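You operate a simulated robot arm through the tools that you are given. There is no shell and no other tool. Be economical: measure what you need, move in short steps, check, and stop when the job is done.

The job below is to be done with a simulated two-armed robot. You get a single attempt, and the scene is never put back.

Task
Carry the wooden tray with both arms and set it on the top of the trestle table.

Only the result counts: the job must be done as asked and must still hold three seconds after the hand-in. Knocking over, shifting, dropping, spilling or breaking anything else fails it.

Robot
Two 6-joint arms with two-finger grippers on one trunk, on a base that drives. Base frame: it is fixed to the floor where the robot stands at the start and does not move with it; the origin is under the middle of the robot, x ahead of it, y to its left, z up; the surface under the hand at the start is at about z = 60. Lengths are in cm, angles in degrees, forces in N, time in s.
The left shoulder is at the start at [3, 17.8, 93.8], the right one opposite. With the tool pointing down near the work surface each hand reaches from about 58 to 74 cm from the robot's upright axis, wherever it stands, measured 20 degrees to its own side. Places, roughly: top of the trestle table [50, -100, 80]. Payload 2.54 kg a hand.
The TCP of each hand is the grasp point between the finger pads, 3 cm short of the fingertips. In the tool frame z runs along the fingers and y along their closing line. The gripper opens to 11.6 cm. The gripper's body begins 9.5 cm behind the TCP.
Orientation is told as [roll, pitch, yaw] about the base's x, y, z axes, in that order, counted from this pose: with the fingers straight down and closing along the base's y, the tool's x points along the base's -x, its y along +y and its z along -z.

Tools
- The arms move only by the tool move_arm. It takes "left_targets", "right_targets" or both (then of equal length, played together; a hand with none holds still); each is a list of rows, each an object (a shift or turn left out is 0, a gripper value left out holds the last) with "travel": the shift along the base's x, y, z in cm, a list of three; "delta_rot": the turn, a rotation vector about the base's x, y, z in rad, a list of three; "grip": the gripper command, from -1 (fully open) to 1 (shut), values between in proportion. In form: [{"travel": [x, y, z], "delta_rot": [wx, wy, wz], "grip": grip}, ...]. A call has 1 to 20 rows; each row is the pose to reach, as a shift and turn from the pose commanded when the call began. A row lasts 0.2 s, in which the tool goes at most 5 cm and 8.6 degrees; a call with a longer step from one row to the next is refused whole, and so is a gripper value outside its range. Where a pose cannot be reached the arm comes as near as it can. A force on the tool above 40 N (or 10 N above the force at the start of the call, whichever is more), or a blocked arm, ends the call early, and 0.2 s more pass. Each finger travels about 15.3 cm/s and halts on what it meets, pressing with about 31 N; the grip force reading is that of the motor and also rises with nothing between the fingers. The clock runs only during rows and for 0.2 s after the last one: add rows that repeat a pose to give the fingers time. It gives the time, the measured TCP pose, the force on the tool (base axes), the opening and the grip force at its end, in the units of the frame above (readings bear some noise), with the torque about the TCP (base axes, N m) and any sound that the robot's microphone picked up.
- Cameras (640 x 400 px; columns grow to the right, rows downward): "scene" is now at [3.77, -1.39, 165.13]; the picture's right is [-0.19, -0.98, 0.00], its down [-0.83, 0.16, -0.54] and it looks along [0.53, -0.10, -0.84] (base axes); focal length 296 px, centre (320, 200). "left" rides on the left gripper at [6.9, 1.5, -12.2] in its tool frame; the picture's right is [-0.21, 0.98, 0.00], its down [-0.83, -0.18, -0.53] and it looks along [-0.52, -0.11, 0.85] (tool axes); focal length 251 px, centre (320, 200). "right" rides on the right gripper at [6.9, -1.5, -12.2] in its tool frame; the picture's right is [0.21, 0.98, 0.00], its down [-0.83, 0.18, -0.53] and it looks along [-0.52, 0.11, 0.85] (tool axes); focal length 251 px, centre (320, 200). There is no depth. A picture from a camera that has moved, and an enlarged one, comes with that camera's place and axes in the base frame and with its lens.
- capture(camera): a new picture of that camera. No time passes.
- move_column(by): slides the trunk up (or, below 0, down) by that many cm; the arms and the scene camera ride with it, the base frame stays. It gives what a move gives, with no picture.
- roll_base(legs): drives the robot by 1 to 6 legs, each [ahead, left, turn to the left] in cm, cm and degrees, along the robot's own axes; the way and the turn of a leg run together, so that a leg with both is an arc; at most 150 cm and 180 degrees a leg. The arms and the cameras ride along, it lands a little off, and it stops where it bumps. It gives what a move gives.
- turn_head(pan, tilt): turns the head with the scene camera to pan (to the left, within 143 degrees either way) and tilt (down, from -29 to 69), counted from straight ahead of the robot. It gives what a move gives.
- zoom(camera, box): a new picture of the part [left, top, right, bottom] of that camera's present view, enlarged. No time passes.
- hand_in(): hands the job in; it is judged then, once.

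Work in short steps. Places have to be worked out from the pictures, the camera data and where the tool is seen: move nearer, look again, correct. Check each grasp and each placing, and mend what went wrong. You have 120 turns and 92 pictures in all, those below and enlarged ones among them. Open the grippers and draw the arms clear of the work before you hand the job in, unless the task says otherwise; then end with one line.

The tools are called after "Request:" as name(argument=value, ...) on one line, values as JSON. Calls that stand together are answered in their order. move_arm: Moves the arms, as the interface text tells. Its arguments: {"type":"object","properties":{"left_targets":{"type":"array"},"right_targets":{"type":"array"}},"required":[]} The other tools are called the same way: move_column (by) slides the trunk up or down; roll_base (legs) drives the base; turn_head (pan, tilt) turns the head that bears the scene camera; capture (camera) takes a picture; zoom (camera, box) takes an enlarged picture of a part of a camera's view; hand_in () hands the job in.

At the start:

```text
time: 0.0
left_eef_pos: [40.43, 29.76, 91.51]
left_ee_rot: [0.0, 0.1, 0.0]
left_ft_force: [0.4, 0.1, 0.6]
left_moment: [0.0, 0.01, 0.01]
left_grip_width: 11.62
left_grip_force: 0.1
right_eef_pos: [47.88, -8.14, 97.14]
right_ee_rot: [0.0, 0.0, 0.0]
right_ft_force: [-0.3, 0.0, -0.4]
right_moment: [0.02, 0.0, 0.03]
right_grip_width: 11.61
right_grip_force: 0.1
trunk travel left (down, up): [-15.0, 39.0]
robot x, y, heading: [-0.36, -0.1, -0.0]
head pan, tilt: [-11.2, 57.5]
```

scene: 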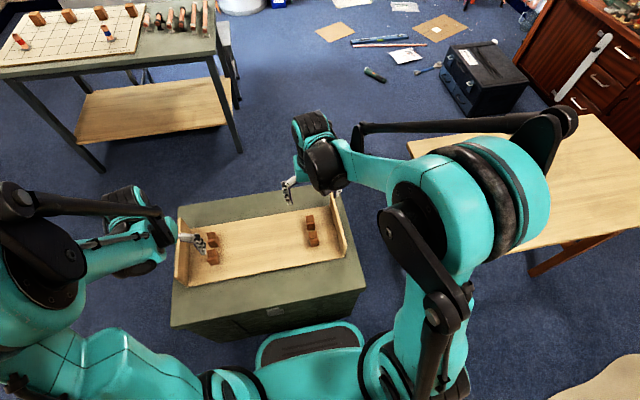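
right: 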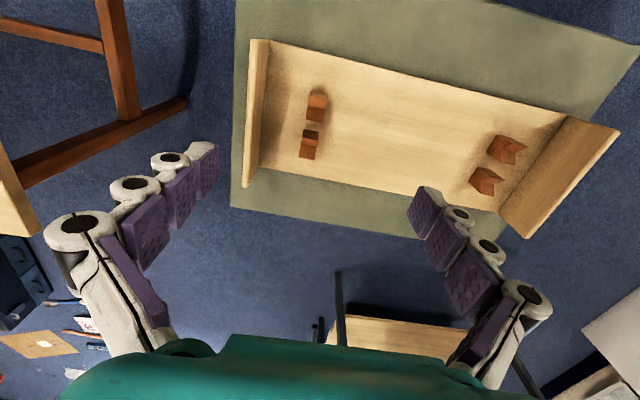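
left: 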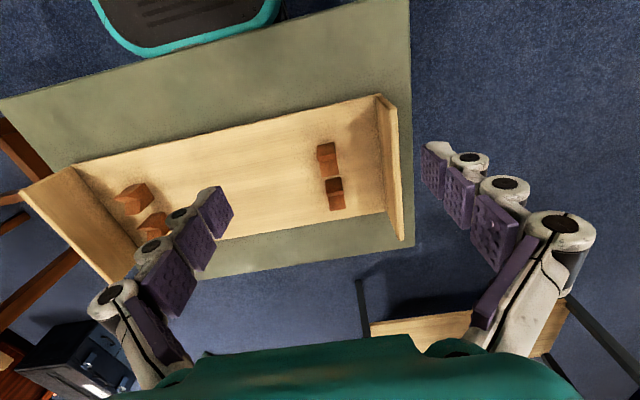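

I'll look more closely at the tray and at the table before planning.

Request:
zoom(camera="scene", box=[150, 160, 390, 310])

Request:
turn_head(pan=-60, tilt=40)

Request:
capture(camera="scene")

```text
2.67 times, centred on (270, 235) of scene
camera zoom: at [3.77, -1.39, 165.13], right [-0.19, -0.98, 0.0], down [-0.83, 0.16, -0.54], along [0.53, -0.1, -0.84], focal length 788 px, centre (453, 107)
```

zoom: 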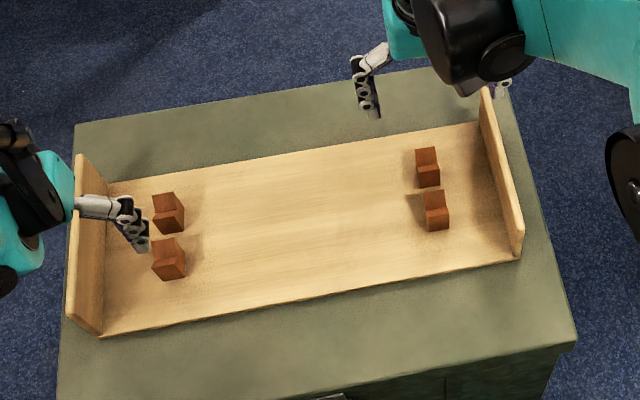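

```text
time: 1.2
left_eef_pos: [40.39, 29.63, 91.4]
left_ee_rot: [0.0, 0.0, 0.0]
left_ft_force: [-0.1, 0.0, 0.3]
left_moment: [0.0, 0.0, 0.0]
left_grip_width: 11.57
left_grip_force: 0.0
right_eef_pos: [47.94, -8.12, 97.1]
right_ee_rot: [-0.1, 0.0, 0.0]
right_ft_force: [-0.4, 0.3, 0.2]
right_moment: [0.0, 0.01, -0.02]
right_grip_width: 11.57
right_grip_force: 0.2
trunk travel left (down, up): [-15.0, 39.0]
robot x, y, heading: [-0.07, 0.17, -0.1]
head pan, tilt: [-60.0, 40.0]
```

```text
87 pictures are left
camera scene: at [1.22, -7.4, 167.51], right [-0.87, -0.5, 0.0], down [-0.32, 0.56, -0.77], along [0.38, -0.66, -0.64], focal length 296 px, centre (320, 200)
```

scene: 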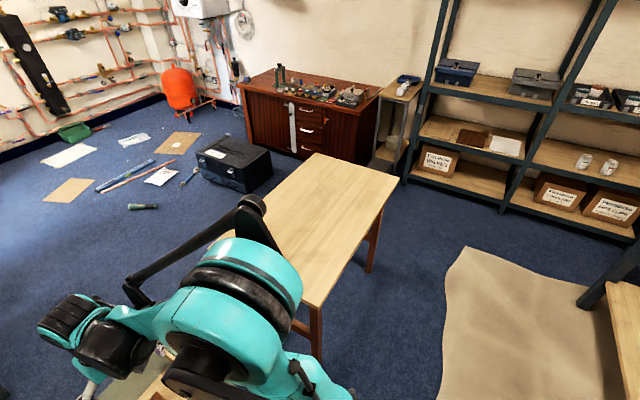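

The tray runs along y: end walls about 8 cm tall at y≈40 and y≈-17.5, x≈42–67. The table top spans about x 27–77, y -51–-131. I centre the robot on the tray first, backing off slightly.

Request:
roll_base(legs=[[-2, 11, 0]])

Request:
turn_head(pan=0, tilt=60)

Request:
capture(camera="scene")

```text
time: 2.4
left_eef_pos: [38.36, 40.64, 91.51]
left_ee_rot: [-0.1, -0.1, 0.0]
left_ft_force: [-0.3, 0.8, 0.0]
left_moment: [-0.06, -0.02, 0.0]
left_grip_width: 11.59
left_grip_force: 0.0
right_eef_pos: [45.85, 3.02, 97.26]
right_ee_rot: [0.0, 0.0, 0.0]
right_ft_force: [0.7, 0.3, 0.1]
right_moment: [-0.06, 0.0, 0.0]
right_grip_width: 11.59
right_grip_force: 0.0
trunk travel left (down, up): [-15.0, 39.0]
robot x, y, heading: [-1.73, 10.88, -0.0]
head pan, tilt: [-60.0, 40.0]
```

```text
time: 3.7
left_eef_pos: [38.38, 40.63, 91.39]
left_ee_rot: [0.0, 0.0, 0.0]
left_ft_force: [-0.3, -0.1, 1.0]
left_moment: [0.01, 0.01, 0.02]
left_grip_width: 11.61
left_grip_force: 0.1
right_eef_pos: [45.9, 2.71, 97.24]
right_ee_rot: [0.0, 0.0, 0.0]
right_ft_force: [0.3, -0.3, 0.2]
right_moment: [0.01, 0.02, -0.01]
right_grip_width: 11.64
right_grip_force: 0.2
trunk travel left (down, up): [-15.0, 39.0]
robot x, y, heading: [-2.11, 11.22, 0.2]
head pan, tilt: [0.0, 60.0]
```

```text
86 pictures are left
camera scene: at [1.64, 10.91, 164.84], right [0.0, -1.0, 0.0], down [-0.87, 0.0, -0.5], along [0.5, 0.0, -0.87], focal length 296 px, centre (320, 200)
```

scene: 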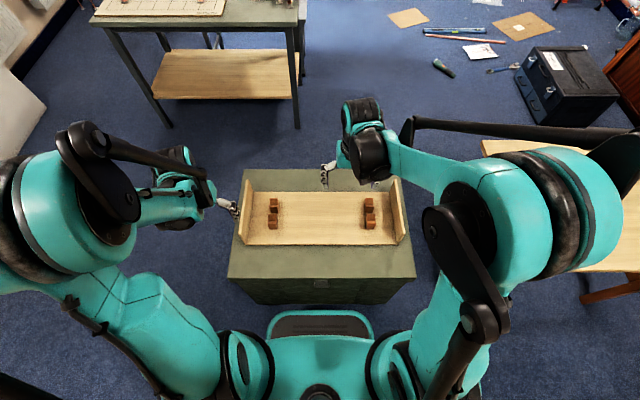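

The robot is now centred on the tray. I move both hands above the end walls with the grippers half open and look with the wrist cameras.

Request:
move_arm(left_targets=[{"travel": [2.4, -0.16, -1.6], "grip": 0}, {"travel": [4.8, -0.3, -3.2]}, {"travel": [7.2, -0.5, -4.8]}, {"travel": [9.6, -0.6, -6.5]}, {"travel": [12, -0.8, -8]}, {"travel": [14.4, -1, -9.7]}, {"travel": [16.6, -1.1, -11.4]}, {"travel": [16.6, -1.1, -11.4]}], right_targets=[{"travel": [1.3, -2.9, -2.5], "grip": 0}, {"travel": [2.6, -5.7, -4.9]}, {"travel": [3.9, -8.6, -7.4]}, {"travel": [5.2, -11.4, -9.8]}, {"travel": [6.5, -14.3, -12.3]}, {"travel": [7.8, -17.2, -14.7]}, {"travel": [9.1, -20, -17.2]}, {"travel": [9.1, -20, -17.2]}])

Request:
capture(camera="left")

Request:
capture(camera="right")

Request:
zoom(camera="scene", box=[220, 150, 428, 280])

```text
time: 5.5
left_eef_pos: [54.89, 39.59, 80.0]
left_ee_rot: [0.1, 0.0, 0.0]
left_ft_force: [0.3, 0.5, -0.2]
left_moment: [0.02, -0.05, 0.0]
left_grip_width: 5.82
left_grip_force: 0.1
right_eef_pos: [54.84, -17.19, 79.92]
right_ee_rot: [0.0, 0.0, 0.0]
right_ft_force: [-0.6, 0.0, -0.1]
right_moment: [0.0, -0.01, 0.0]
right_grip_width: 5.81
right_grip_force: 0.1
trunk travel left (down, up): [-15.0, 39.0]
robot x, y, heading: [-1.96, 11.03, 0.2]
head pan, tilt: [0.0, 60.0]
```

```text
85 pictures are left
camera left: at [48.03, 41.0, 92.37], right [0.21, 0.98, 0.0], down [0.83, -0.18, 0.53], along [0.52, -0.11, -0.85], focal length 251 px, centre (320, 200)
```

left: 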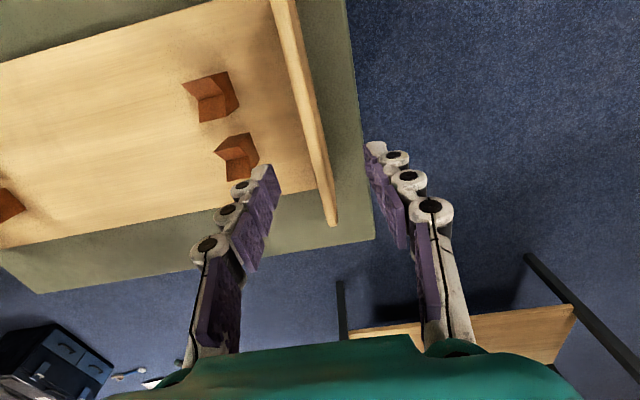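

```text
84 pictures are left
camera right: at [47.69, -18.77, 92.22], right [-0.21, 0.98, 0.0], down [0.83, 0.18, 0.53], along [0.52, 0.11, -0.85], focal length 251 px, centre (320, 200)
```

right: 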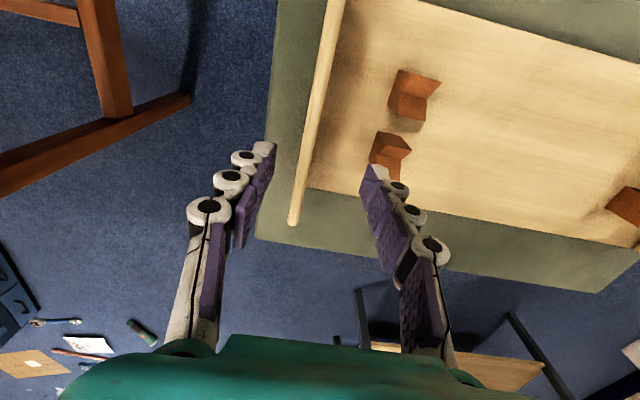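

```text
3.08 times, centred on (324, 215) of scene
camera zoom: at [1.52, 10.95, 164.85], right [0.0, -1.0, 0.0], down [-0.87, 0.0, -0.5], along [0.5, 0.0, -0.87], focal length 909 px, centre (308, 154)
```

zoom: 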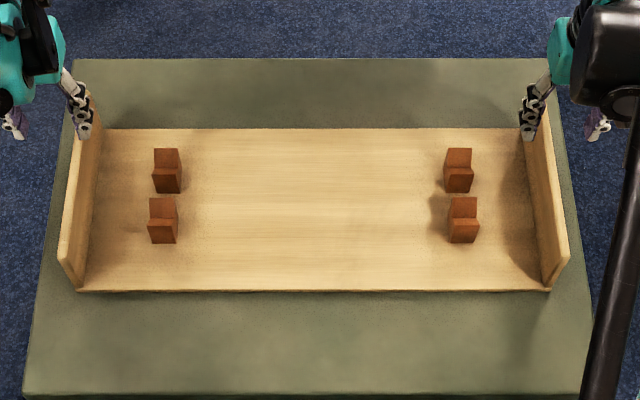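

The wall centres are at about y=38.9 (left) and y=-18.1 (right), x centre 54.5. I shift by that small correction and descend to straddle the walls, still open.

Request:
move_arm(left_targets=[{"travel": [-0.3, -0.7, -3]}, {"travel": [-0.3, -0.7, -6]}, {"travel": [-0.3, -0.7, -9]}, {"travel": [-0.3, -0.7, -11.5]}, {"travel": [-0.3, -0.7, -14]}, {"travel": [-0.3, -0.7, -14]}], right_targets=[{"travel": [-0.3, -0.9, -3]}, {"travel": [-0.3, -0.9, -6]}, {"travel": [-0.3, -0.9, -9]}, {"travel": [-0.3, -0.9, -11.5]}, {"travel": [-0.3, -0.9, -14]}, {"travel": [-0.3, -0.9, -14]}])

Request:
capture(camera="left")

Request:
capture(camera="right")

Request:
zoom(camera="scene", box=[220, 150, 428, 280])

```text
time: 6.9
left_eef_pos: [54.64, 38.83, 65.98]
left_ee_rot: [0.0, 0.0, -0.1]
left_ft_force: [-0.3, -0.8, 0.3]
left_moment: [0.01, 0.02, 0.01]
left_grip_width: 5.79
left_grip_force: 0.1
right_eef_pos: [54.58, -17.87, 65.99]
right_ee_rot: [-0.1, 0.0, 0.0]
right_ft_force: [0.3, 0.1, 0.2]
right_moment: [0.01, -0.05, 0.02]
right_grip_width: 5.8
right_grip_force: 0.0
trunk travel left (down, up): [-15.0, 39.0]
robot x, y, heading: [-1.92, 11.1, -0.1]
head pan, tilt: [0.0, 60.0]
```

```text
82 pictures are left
camera left: at [47.77, 40.24, 78.31], right [0.21, 0.98, 0.0], down [0.83, -0.18, 0.53], along [0.52, -0.11, -0.85], focal length 251 px, centre (320, 200)
```

left: 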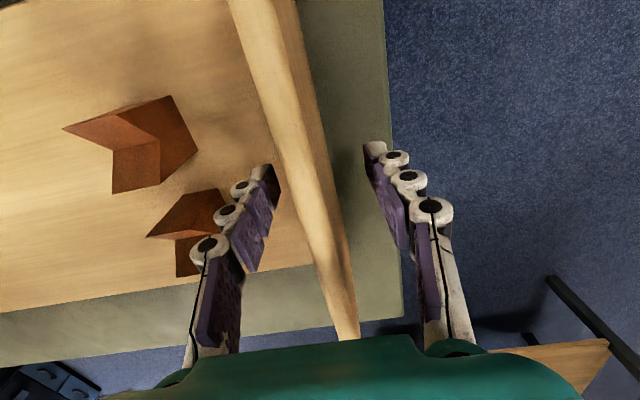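

```text
81 pictures are left
camera right: at [47.49, -19.56, 78.16], right [-0.21, 0.98, 0.0], down [0.83, 0.18, 0.53], along [0.52, 0.11, -0.85], focal length 251 px, centre (320, 200)
```

right: 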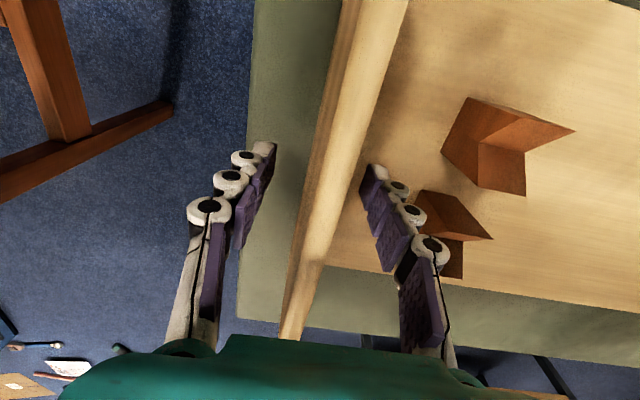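

```text
3.08 times, centred on (324, 215) of scene
camera zoom: at [1.6, 10.9, 164.85], right [0.0, -1.0, 0.0], down [-0.87, 0.0, -0.5], along [0.5, 0.0, -0.87], focal length 909 px, centre (308, 154)
```

zoom: 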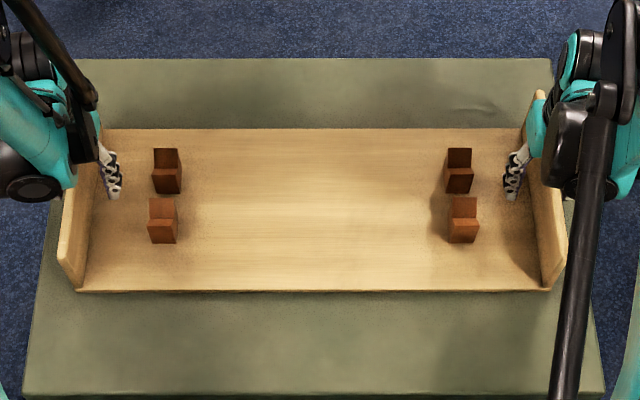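

Both walls lie between the fingers with clear space to the blocks. I close both grippers.

Request:
move_arm(left_targets=[{"grip": 0.5}, {"grip": 1}, {"grip": 1}, {"grip": 1}, {"grip": 1}], right_targets=[{"grip": 0.5}, {"grip": 1}, {"grip": 1}, {"grip": 1}, {"grip": 1}])

```text
time: 8.1
left_eef_pos: [54.7, 38.78, 66.11]
left_ee_rot: [0.0, 0.1, 0.0]
left_ft_force: [-0.5, 3.6, 1.8]
left_moment: [0.12, 0.0, 0.05]
left_grip_width: 1.16
left_grip_force: 30.9
right_eef_pos: [54.57, -18.16, 65.92]
right_ee_rot: [0.0, 0.0, 0.0]
right_ft_force: [-2.1, -5.1, -0.6]
right_moment: [-0.11, -0.02, 0.07]
right_grip_width: 1.15
right_grip_force: 31.3
trunk travel left (down, up): [-15.0, 39.0]
robot x, y, heading: [-2.08, 10.83, -0.1]
head pan, tilt: [0.0, 60.0]
```

Both hands hold the 1.15 cm thick walls. I lift a little with the trunk, so the tray stays level, and check.

Request:
move_column(by=4)

Request:
capture(camera="scene")

```text
time: 8.9
left_eef_pos: [54.66, 38.85, 70.21]
left_ee_rot: [0.0, 0.0, 0.0]
left_ft_force: [4.8, 4.2, 11.5]
left_moment: [0.04, 0.66, 0.07]
left_grip_width: 1.16
left_grip_force: 31.2
right_eef_pos: [54.55, -17.97, 70.05]
right_ee_rot: [0.0, -0.1, 0.0]
right_ft_force: [6.0, -4.3, 12.2]
right_moment: [-0.11, 0.71, 0.04]
right_grip_width: 1.17
right_grip_force: 31.3
trunk travel left (down, up): [-19.0, 35.0]
robot x, y, heading: [-2.19, 11.38, 0.1]
head pan, tilt: [0.0, 60.0]
```

```text
79 pictures are left
camera scene: at [1.54, 10.91, 168.88], right [0.0, -1.0, 0.0], down [-0.87, 0.0, -0.5], along [0.5, 0.0, -0.87], focal length 296 px, centre (320, 200)
```

scene: 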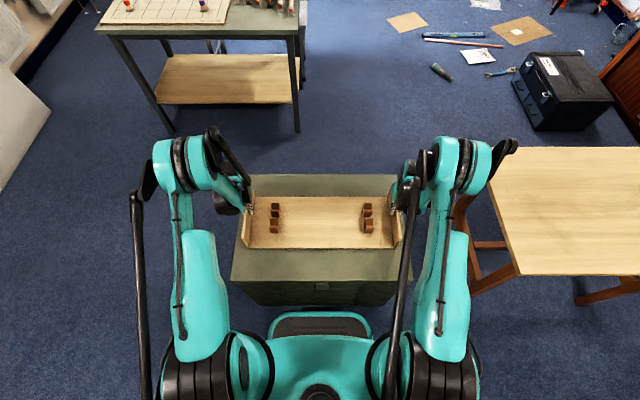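

Both hands share the load (~12 N each) and the tray appears level. I raise the trunk so the tray will clear the table top, then look to the right-rear for obstacles.

Request:
move_column(by=22)

Request:
capture(camera="scene")

Request:
turn_head(pan=-105, tilt=45)

Request:
capture(camera="scene")

```text
time: 11.2
left_eef_pos: [54.68, 38.76, 91.99]
left_ee_rot: [0.0, 0.0, 0.0]
left_ft_force: [-0.1, 8.0, -4.7]
left_moment: [0.21, -0.07, 0.05]
left_grip_width: 1.14
left_grip_force: 31.4
right_eef_pos: [54.75, -18.04, 91.89]
right_ee_rot: [0.0, 0.1, 0.0]
right_ft_force: [-0.2, -8.8, -5.4]
right_moment: [-0.2, -0.03, 0.04]
right_grip_width: 1.17
right_grip_force: 31.8
trunk travel left (down, up): [-41.0, 13.0]
robot x, y, heading: [-2.21, 11.15, 0.2]
head pan, tilt: [0.0, 60.0]
```

```text
78 pictures are left
camera scene: at [1.79, 10.9, 190.82], right [0.0, -1.0, 0.0], down [-0.87, 0.0, -0.5], along [0.5, 0.0, -0.87], focal length 296 px, centre (320, 200)
```

scene: 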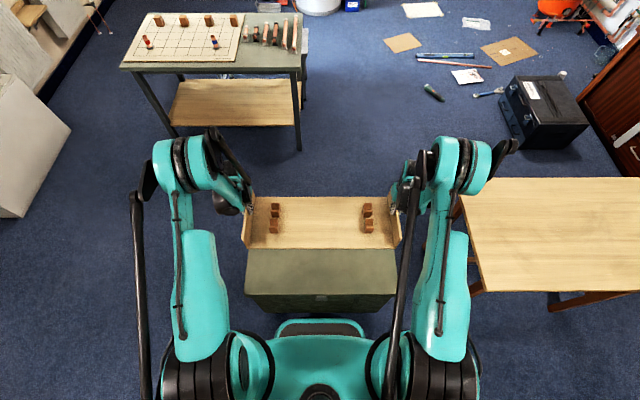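

```text
time: 13.1
left_eef_pos: [54.66, 38.75, 91.98]
left_ee_rot: [0.0, 0.0, 0.0]
left_ft_force: [0.7, 11.1, -4.6]
left_moment: [0.3, -0.04, 0.09]
left_grip_width: 1.18
left_grip_force: 30.6
right_eef_pos: [54.75, -17.95, 91.91]
right_ee_rot: [0.0, 0.0, 0.0]
right_ft_force: [-0.4, -11.4, -4.8]
right_moment: [-0.31, -0.05, 0.07]
right_grip_width: 1.12
right_grip_force: 31.5
trunk travel left (down, up): [-41.0, 13.0]
robot x, y, heading: [-2.11, 10.96, 0.0]
head pan, tilt: [-105.0, 45.0]
```

```text
77 pictures are left
camera scene: at [-7.0, 3.04, 192.79], right [-0.97, 0.26, 0.0], down [0.18, 0.68, -0.71], along [-0.18, -0.68, -0.71], focal length 296 px, centre (320, 200)
```

scene: 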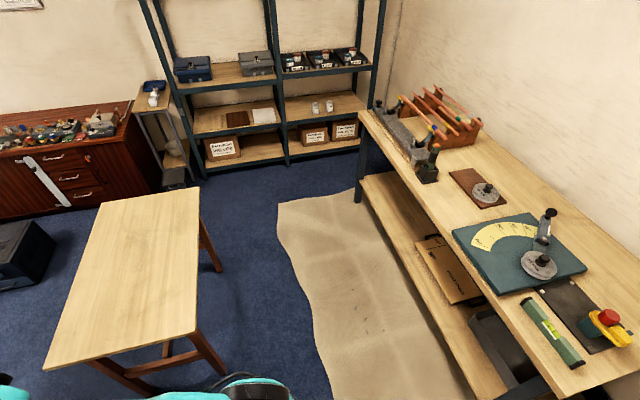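

The tray is held level at z≈86. A cloth lies on the floor at x<-22, and the bench edge is at x≈-83. I look straight down to the right and ahead to learn the base's footprint against the table and cloth.

Request:
turn_head(pan=-130, tilt=69)

Request:
capture(camera="scene")

Request:
turn_head(pan=-45, tilt=69)

Request:
capture(camera="scene")

```text
time: 13.9
left_eef_pos: [54.8, 38.76, 92.04]
left_ee_rot: [0.0, -0.1, 0.0]
left_ft_force: [0.8, 11.6, -4.3]
left_moment: [0.32, -0.04, 0.02]
left_grip_width: 1.15
left_grip_force: 31.3
right_eef_pos: [54.82, -17.94, 91.84]
right_ee_rot: [0.0, 0.1, 0.0]
right_ft_force: [0.0, -10.5, -5.2]
right_moment: [-0.34, 0.01, 0.03]
right_grip_width: 1.15
right_grip_force: 31.3
trunk travel left (down, up): [-41.0, 13.0]
robot x, y, heading: [-1.37, 11.03, 0.1]
head pan, tilt: [-130.0, 68.8]
```

```text
76 pictures are left
camera scene: at [-8.49, 6.6, 189.91], right [-0.77, 0.64, 0.0], down [0.6, 0.71, -0.36], along [-0.23, -0.28, -0.93], focal length 296 px, centre (320, 200)
```

scene: 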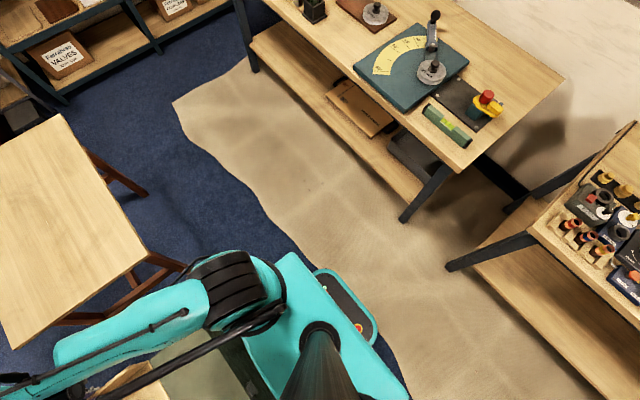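

```text
time: 15.5
left_eef_pos: [54.76, 38.82, 91.8]
left_ee_rot: [0.0, 0.0, -0.1]
left_ft_force: [0.7, 11.8, -4.6]
left_moment: [0.37, -0.04, -0.01]
left_grip_width: 1.18
left_grip_force: 31.2
right_eef_pos: [54.74, -17.95, 91.89]
right_ee_rot: [0.0, -0.1, -0.1]
right_ft_force: [0.3, -12.8, -4.9]
right_moment: [-0.33, -0.05, 0.02]
right_grip_width: 1.17
right_grip_force: 31.5
trunk travel left (down, up): [-41.0, 13.0]
robot x, y, heading: [-1.82, 10.49, -0.1]
head pan, tilt: [-45.0, 68.8]
```

```text
75 pictures are left
camera scene: at [-0.95, 6.94, 189.9], right [-0.71, -0.71, 0.0], down [-0.66, 0.66, -0.36], along [0.26, -0.26, -0.93], focal length 296 px, centre (320, 200)
```

scene: 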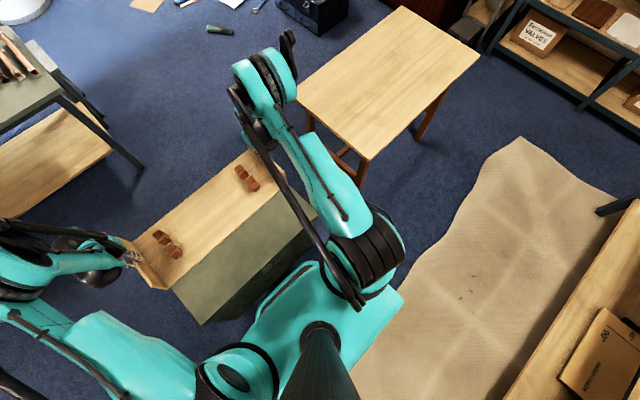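

The tray is secure. The base front reaches about x=26 while the table edge is at x≈27, so I back off 5 cm, then drive right part of the way and check.

Request:
roll_base(legs=[[-5.5, 0, 0], [0, -45, 0]])

Request:
capture(camera="scene")

```text
time: 18.8
left_eef_pos: [49.12, -6.07, 92.01]
left_ee_rot: [0.0, 0.0, -0.2]
left_ft_force: [0.8, 12.9, -4.9]
left_moment: [0.38, -0.01, 0.01]
left_grip_width: 1.18
left_grip_force: 30.7
right_eef_pos: [48.94, -62.81, 92.01]
right_ee_rot: [0.0, 0.0, -0.1]
right_ft_force: [-1.1, -13.2, -4.7]
right_moment: [-0.35, -0.03, 0.09]
right_grip_width: 1.15
right_grip_force: 30.6
trunk travel left (down, up): [-41.0, 13.0]
robot x, y, heading: [-8.07, -33.51, -0.0]
head pan, tilt: [-45.0, 68.8]
```

```text
74 pictures are left
camera scene: at [-6.55, -37.68, 189.9], right [-0.71, -0.7, 0.0], down [-0.66, 0.66, -0.36], along [0.25, -0.26, -0.93], focal length 296 px, centre (320, 200)
```

scene: 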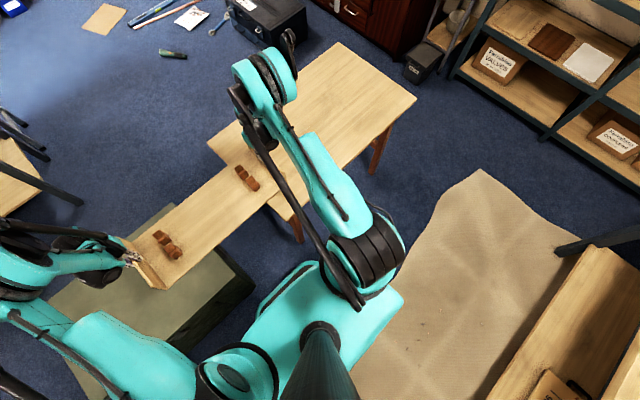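

The tray's right end is already over the table with clear height; the table spans y -53…-135, x 28…77. I continue right by 59 cm to centre the tray on it.

Request:
roll_base(legs=[[0, -30, 0], [0, -29.5, 0]])

Request:
turn_head(pan=0, tilt=60)

Request:
capture(camera="scene")

```text
time: 22.4
left_eef_pos: [49.06, -64.99, 92.0]
left_ee_rot: [0.1, 0.1, -0.2]
left_ft_force: [-0.3, 2.2, -4.5]
left_moment: [0.07, 0.02, 0.05]
left_grip_width: 1.11
left_grip_force: 31.4
right_eef_pos: [48.88, -121.98, 91.88]
right_ee_rot: [0.0, 0.0, -0.1]
right_ft_force: [-0.1, -2.6, -4.5]
right_moment: [-0.05, -0.07, 0.07]
right_grip_width: 1.14
right_grip_force: 31.2
trunk travel left (down, up): [-41.0, 13.0]
robot x, y, heading: [-7.75, -92.65, -0.3]
head pan, tilt: [-45.0, 68.8]
```

```text
time: 23.6
left_eef_pos: [49.04, -65.17, 91.99]
left_ee_rot: [0.2, 0.1, -0.2]
left_ft_force: [-0.5, 0.3, -4.8]
left_moment: [0.02, -0.05, 0.03]
left_grip_width: 1.14
left_grip_force: 30.8
right_eef_pos: [48.8, -121.88, 91.91]
right_ee_rot: [0.0, 0.0, -0.2]
right_ft_force: [-0.3, 1.1, -4.7]
right_moment: [-0.02, -0.02, 0.02]
right_grip_width: 1.14
right_grip_force: 30.7
trunk travel left (down, up): [-41.0, 13.0]
robot x, y, heading: [-8.19, -92.8, -0.2]
head pan, tilt: [0.0, 60.0]
```

```text
73 pictures are left
camera scene: at [-4.04, -92.8, 190.83], right [0.0, -1.0, 0.0], down [-0.87, 0.0, -0.5], along [0.5, 0.0, -0.87], focal length 296 px, centre (320, 200)
```

scene: 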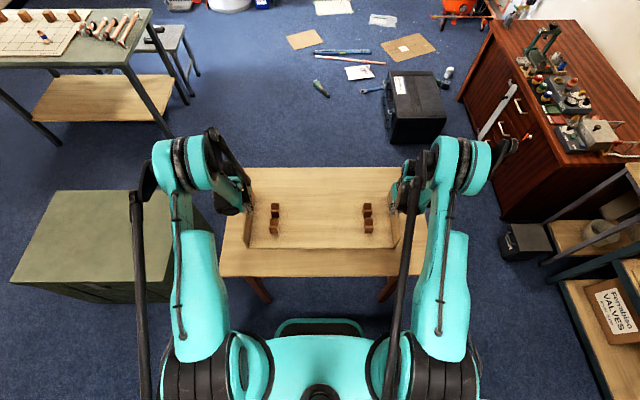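

The tray is centred over the table. I lower with the trunk to about 1 cm above the top.

Request:
move_column(by=-5)

Request:
move_column(by=-0.5)

Request:
zoom(camera="scene", box=[210, 150, 434, 290])

```text
time: 24.5
left_eef_pos: [49.09, -65.07, 87.07]
left_ee_rot: [0.0, 0.0, -0.3]
left_ft_force: [1.0, 0.3, -5.0]
left_moment: [0.02, -0.03, 0.04]
left_grip_width: 1.15
left_grip_force: 30.7
right_eef_pos: [48.7, -121.89, 87.0]
right_ee_rot: [0.0, 0.0, -0.2]
right_ft_force: [-0.1, -0.3, -4.4]
right_moment: [0.0, 0.01, 0.05]
right_grip_width: 1.18
right_grip_force: 31.0
trunk travel left (down, up): [-36.0, 18.0]
robot x, y, heading: [-7.46, -92.42, -0.3]
head pan, tilt: [0.0, 60.0]
```

```text
time: 25.0
left_eef_pos: [49.01, -65.03, 86.46]
left_ee_rot: [0.0, 0.0, -0.2]
left_ft_force: [0.0, 0.6, -4.8]
left_moment: [0.01, -0.02, 0.03]
left_grip_width: 1.15
left_grip_force: 30.8
right_eef_pos: [48.77, -121.88, 86.41]
right_ee_rot: [0.0, 0.0, -0.2]
right_ft_force: [-0.6, -0.7, -3.8]
right_moment: [0.01, -0.04, 0.02]
right_grip_width: 1.17
right_grip_force: 30.7
trunk travel left (down, up): [-35.5, 18.5]
robot x, y, heading: [-7.91, -92.31, -0.4]
head pan, tilt: [0.0, 60.0]
```

```text
2.86 times, centred on (322, 220) of scene
camera zoom: at [-4.06, -92.77, 185.34], right [0.0, -1.0, 0.0], down [-0.87, 0.0, -0.5], along [0.5, 0.0, -0.87], focal length 844 px, centre (314, 143)
```

zoom: 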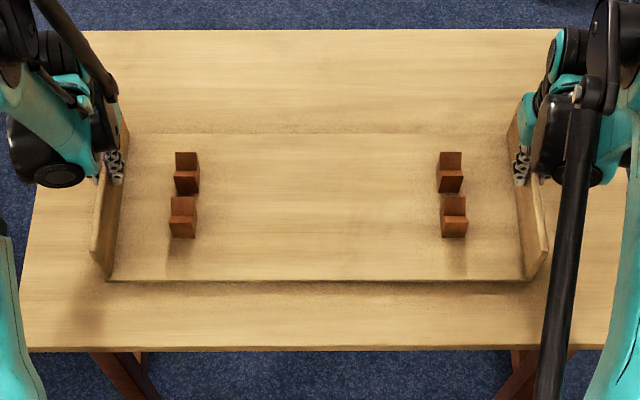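

Still carried, near contact with the table. I lower in small steps until the table takes the weight.

Request:
move_column(by=-0.3)

Request:
move_column(by=-0.3)

```text
time: 25.5
left_eef_pos: [49.05, -65.03, 86.15]
left_ee_rot: [-0.1, -0.2, -0.1]
left_ft_force: [-0.4, -0.1, -3.9]
left_moment: [0.01, -0.08, 0.01]
left_grip_width: 1.15
left_grip_force: 31.2
right_eef_pos: [48.78, -121.91, 86.05]
right_ee_rot: [0.0, 0.0, -0.2]
right_ft_force: [0.0, 0.0, -5.6]
right_moment: [0.02, 0.02, 0.04]
right_grip_width: 1.19
right_grip_force: 30.8
trunk travel left (down, up): [-35.2, 18.8]
robot x, y, heading: [-7.85, -92.96, -0.3]
head pan, tilt: [0.0, 60.0]
```

```text
time: 26.1
left_eef_pos: [49.09, -65.21, 86.23]
left_ee_rot: [0.0, -0.2, -0.2]
left_ft_force: [13.5, 1.1, 28.7]
left_moment: [0.01, -0.16, 0.0]
left_grip_width: 1.16
left_grip_force: 31.2
right_eef_pos: [48.63, -121.84, 86.01]
right_ee_rot: [0.0, -0.2, -0.2]
right_ft_force: [13.5, -1.7, 29.5]
right_moment: [-0.02, -0.15, 0.07]
right_grip_width: 1.14
right_grip_force: 31.5
trunk travel left (down, up): [-34.9, 19.1]
robot x, y, heading: [-7.98, -92.92, -0.3]
head pan, tilt: [0.0, 60.0]
```

The table now bears it, with too much push (29 N). I ease up by 0.2 cm before releasing.

Request:
move_column(by=0.2)

```text
time: 26.6
left_eef_pos: [48.89, -65.07, 86.13]
left_ee_rot: [0.0, 0.0, -0.1]
left_ft_force: [8.1, 0.4, 13.5]
left_moment: [0.02, -0.01, -0.01]
left_grip_width: 1.16
left_grip_force: 31.1
right_eef_pos: [48.64, -121.82, 86.12]
right_ee_rot: [0.0, 0.0, -0.1]
right_ft_force: [8.0, -1.4, 14.5]
right_moment: [-0.02, -0.04, 0.04]
right_grip_width: 1.16
right_grip_force: 31.1
trunk travel left (down, up): [-35.1, 18.9]
robot x, y, heading: [-7.64, -92.75, -0.1]
head pan, tilt: [0.0, 60.0]
```

Light pressure only, the tray rests on the table. I open both grippers to half (clear of the blocks) and wait.

Request:
move_arm(left_targets=[{"grip": 0.8}, {"grip": 0.5}, {"grip": 0.1}, {"grip": 0}, {"grip": 0}], right_targets=[{"grip": 0.8}, {"grip": 0.5}, {"grip": 0.1}, {"grip": 0}, {"grip": 0}])

Request:
capture(camera="left")

Request:
capture(camera="right")

```text
time: 27.8
left_eef_pos: [49.01, -65.04, 86.2]
left_ee_rot: [0.0, 0.1, -0.2]
left_ft_force: [0.3, 0.6, -0.9]
left_moment: [-0.01, 0.0, -0.02]
left_grip_width: 5.83
left_grip_force: 0.0
right_eef_pos: [48.75, -121.9, 86.03]
right_ee_rot: [0.0, 0.1, -0.2]
right_ft_force: [0.4, 0.5, 0.2]
right_moment: [0.0, -0.02, 0.0]
right_grip_width: 5.8
right_grip_force: 0.1
trunk travel left (down, up): [-35.1, 18.9]
robot x, y, heading: [-8.22, -92.83, -0.2]
head pan, tilt: [0.0, 60.0]
```

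```text
71 pictures are left
camera left: at [42.11, -63.56, 98.41], right [0.22, 0.98, 0.0], down [0.83, -0.18, 0.53], along [0.52, -0.12, -0.85], focal length 251 px, centre (320, 200)
```

left: 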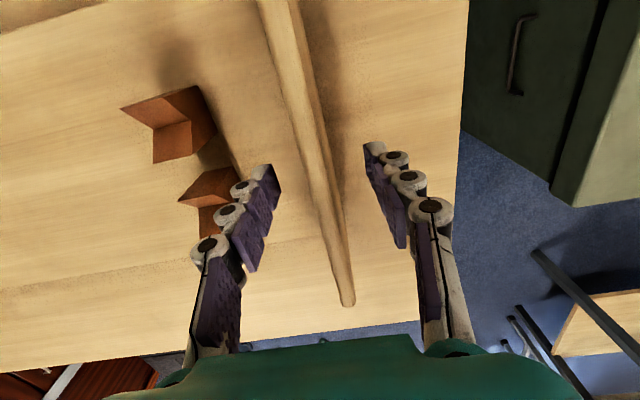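

```text
70 pictures are left
camera right: at [41.62, -123.41, 98.27], right [-0.21, 0.98, 0.0], down [0.83, 0.18, 0.53], along [0.52, 0.11, -0.85], focal length 251 px, centre (320, 200)
```

right: 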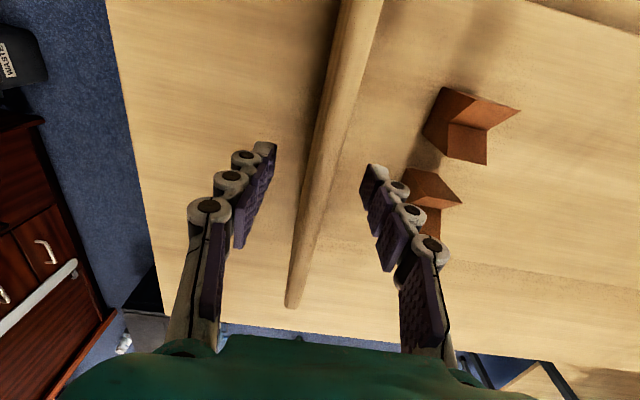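

Released with forces near zero. I raise the hands straight up with the trunk and check the tray.

Request:
move_column(by=14)

Request:
capture(camera="scene")

Request:
capture(camera="left")

```text
time: 29.4
left_eef_pos: [49.11, -65.06, 100.12]
left_ee_rot: [0.0, 0.0, -0.2]
left_ft_force: [0.5, 1.1, -1.0]
left_moment: [0.01, 0.0, -0.02]
left_grip_width: 5.81
left_grip_force: 0.0
right_eef_pos: [48.72, -121.91, 100.04]
right_ee_rot: [0.0, 0.0, -0.2]
right_ft_force: [-0.2, 0.3, -0.4]
right_moment: [-0.01, -0.03, -0.02]
right_grip_width: 5.79
right_grip_force: 0.0
trunk travel left (down, up): [-49.1, 4.9]
robot x, y, heading: [-8.05, -93.15, -0.2]
head pan, tilt: [0.0, 60.0]
```

```text
69 pictures are left
camera scene: at [-4.12, -92.77, 198.92], right [0.0, -1.0, 0.0], down [-0.87, 0.0, -0.5], along [0.5, 0.0, -0.87], focal length 296 px, centre (320, 200)
```

scene: 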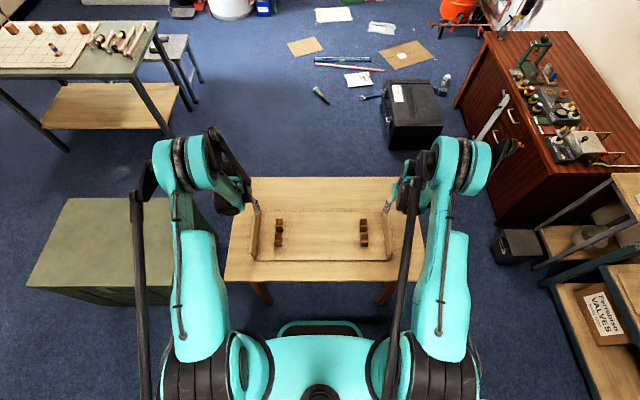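

```text
68 pictures are left
camera left: at [42.12, -63.56, 112.39], right [0.22, 0.98, 0.0], down [0.83, -0.18, 0.53], along [0.52, -0.12, -0.85], focal length 251 px, centre (320, 200)
```

left: 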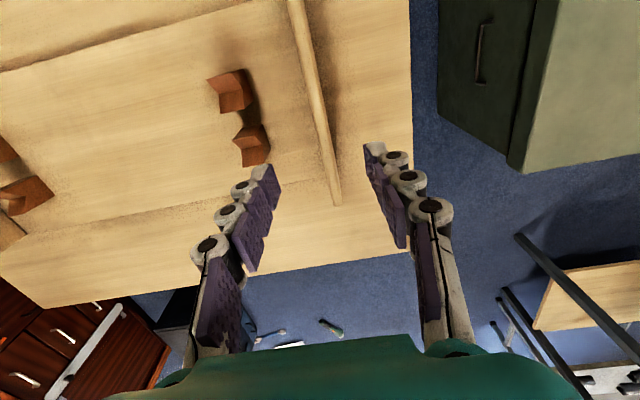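

The tray rests fully on the table, well inside its edges, with the blocks in place. I open the grippers fully and raise the arms further clear.

Request:
move_arm(left_targets=[{"travel": [0, 0, 3], "grip": -1}, {"travel": [-2, 0, 6]}, {"travel": [-5, 0, 8]}, {"travel": [-5, 0, 8]}], right_targets=[{"travel": [0, 0, 3], "grip": -1}, {"travel": [-2, 0, 6]}, {"travel": [-5, 0, 8]}, {"travel": [-5, 0, 8]}])

Request:
zoom(camera="scene", box=[200, 150, 440, 300])

```text
time: 30.4
left_eef_pos: [44.16, -65.01, 108.02]
left_ee_rot: [0.0, 0.2, -0.2]
left_ft_force: [1.2, -0.3, -1.0]
left_moment: [-0.03, 0.04, -0.04]
left_grip_width: 11.61
left_grip_force: 0.1
right_eef_pos: [43.93, -121.9, 108.15]
right_ee_rot: [0.0, 0.0, -0.3]
right_ft_force: [0.1, -0.6, -0.4]
right_moment: [-0.01, 0.01, 0.01]
right_grip_width: 11.58
right_grip_force: 0.2
trunk travel left (down, up): [-49.1, 4.9]
robot x, y, heading: [-7.77, -92.69, -0.3]
head pan, tilt: [0.0, 60.0]
```

```text
2.67 times, centred on (320, 225) of scene
camera zoom: at [-3.89, -92.76, 198.93], right [0.0, -1.0, 0.0], down [-0.87, 0.0, -0.5], along [0.5, 0.0, -0.87], focal length 788 px, centre (320, 133)
```

zoom: 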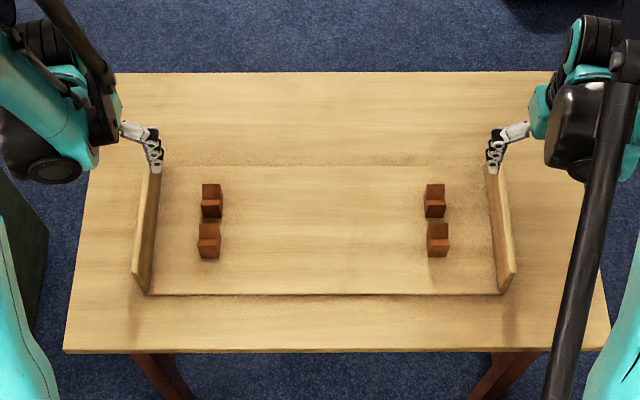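

The tray is stable, flat and centred, and the arms are clear. I hand in.

Request:
hand_in()

```text
The job is handed in.
```

I carried the wooden tray with both arms and set it flat near the middle of the trestle table's top; the blocks were still standing on it, and the open grippers were raised clear before the hand-in.
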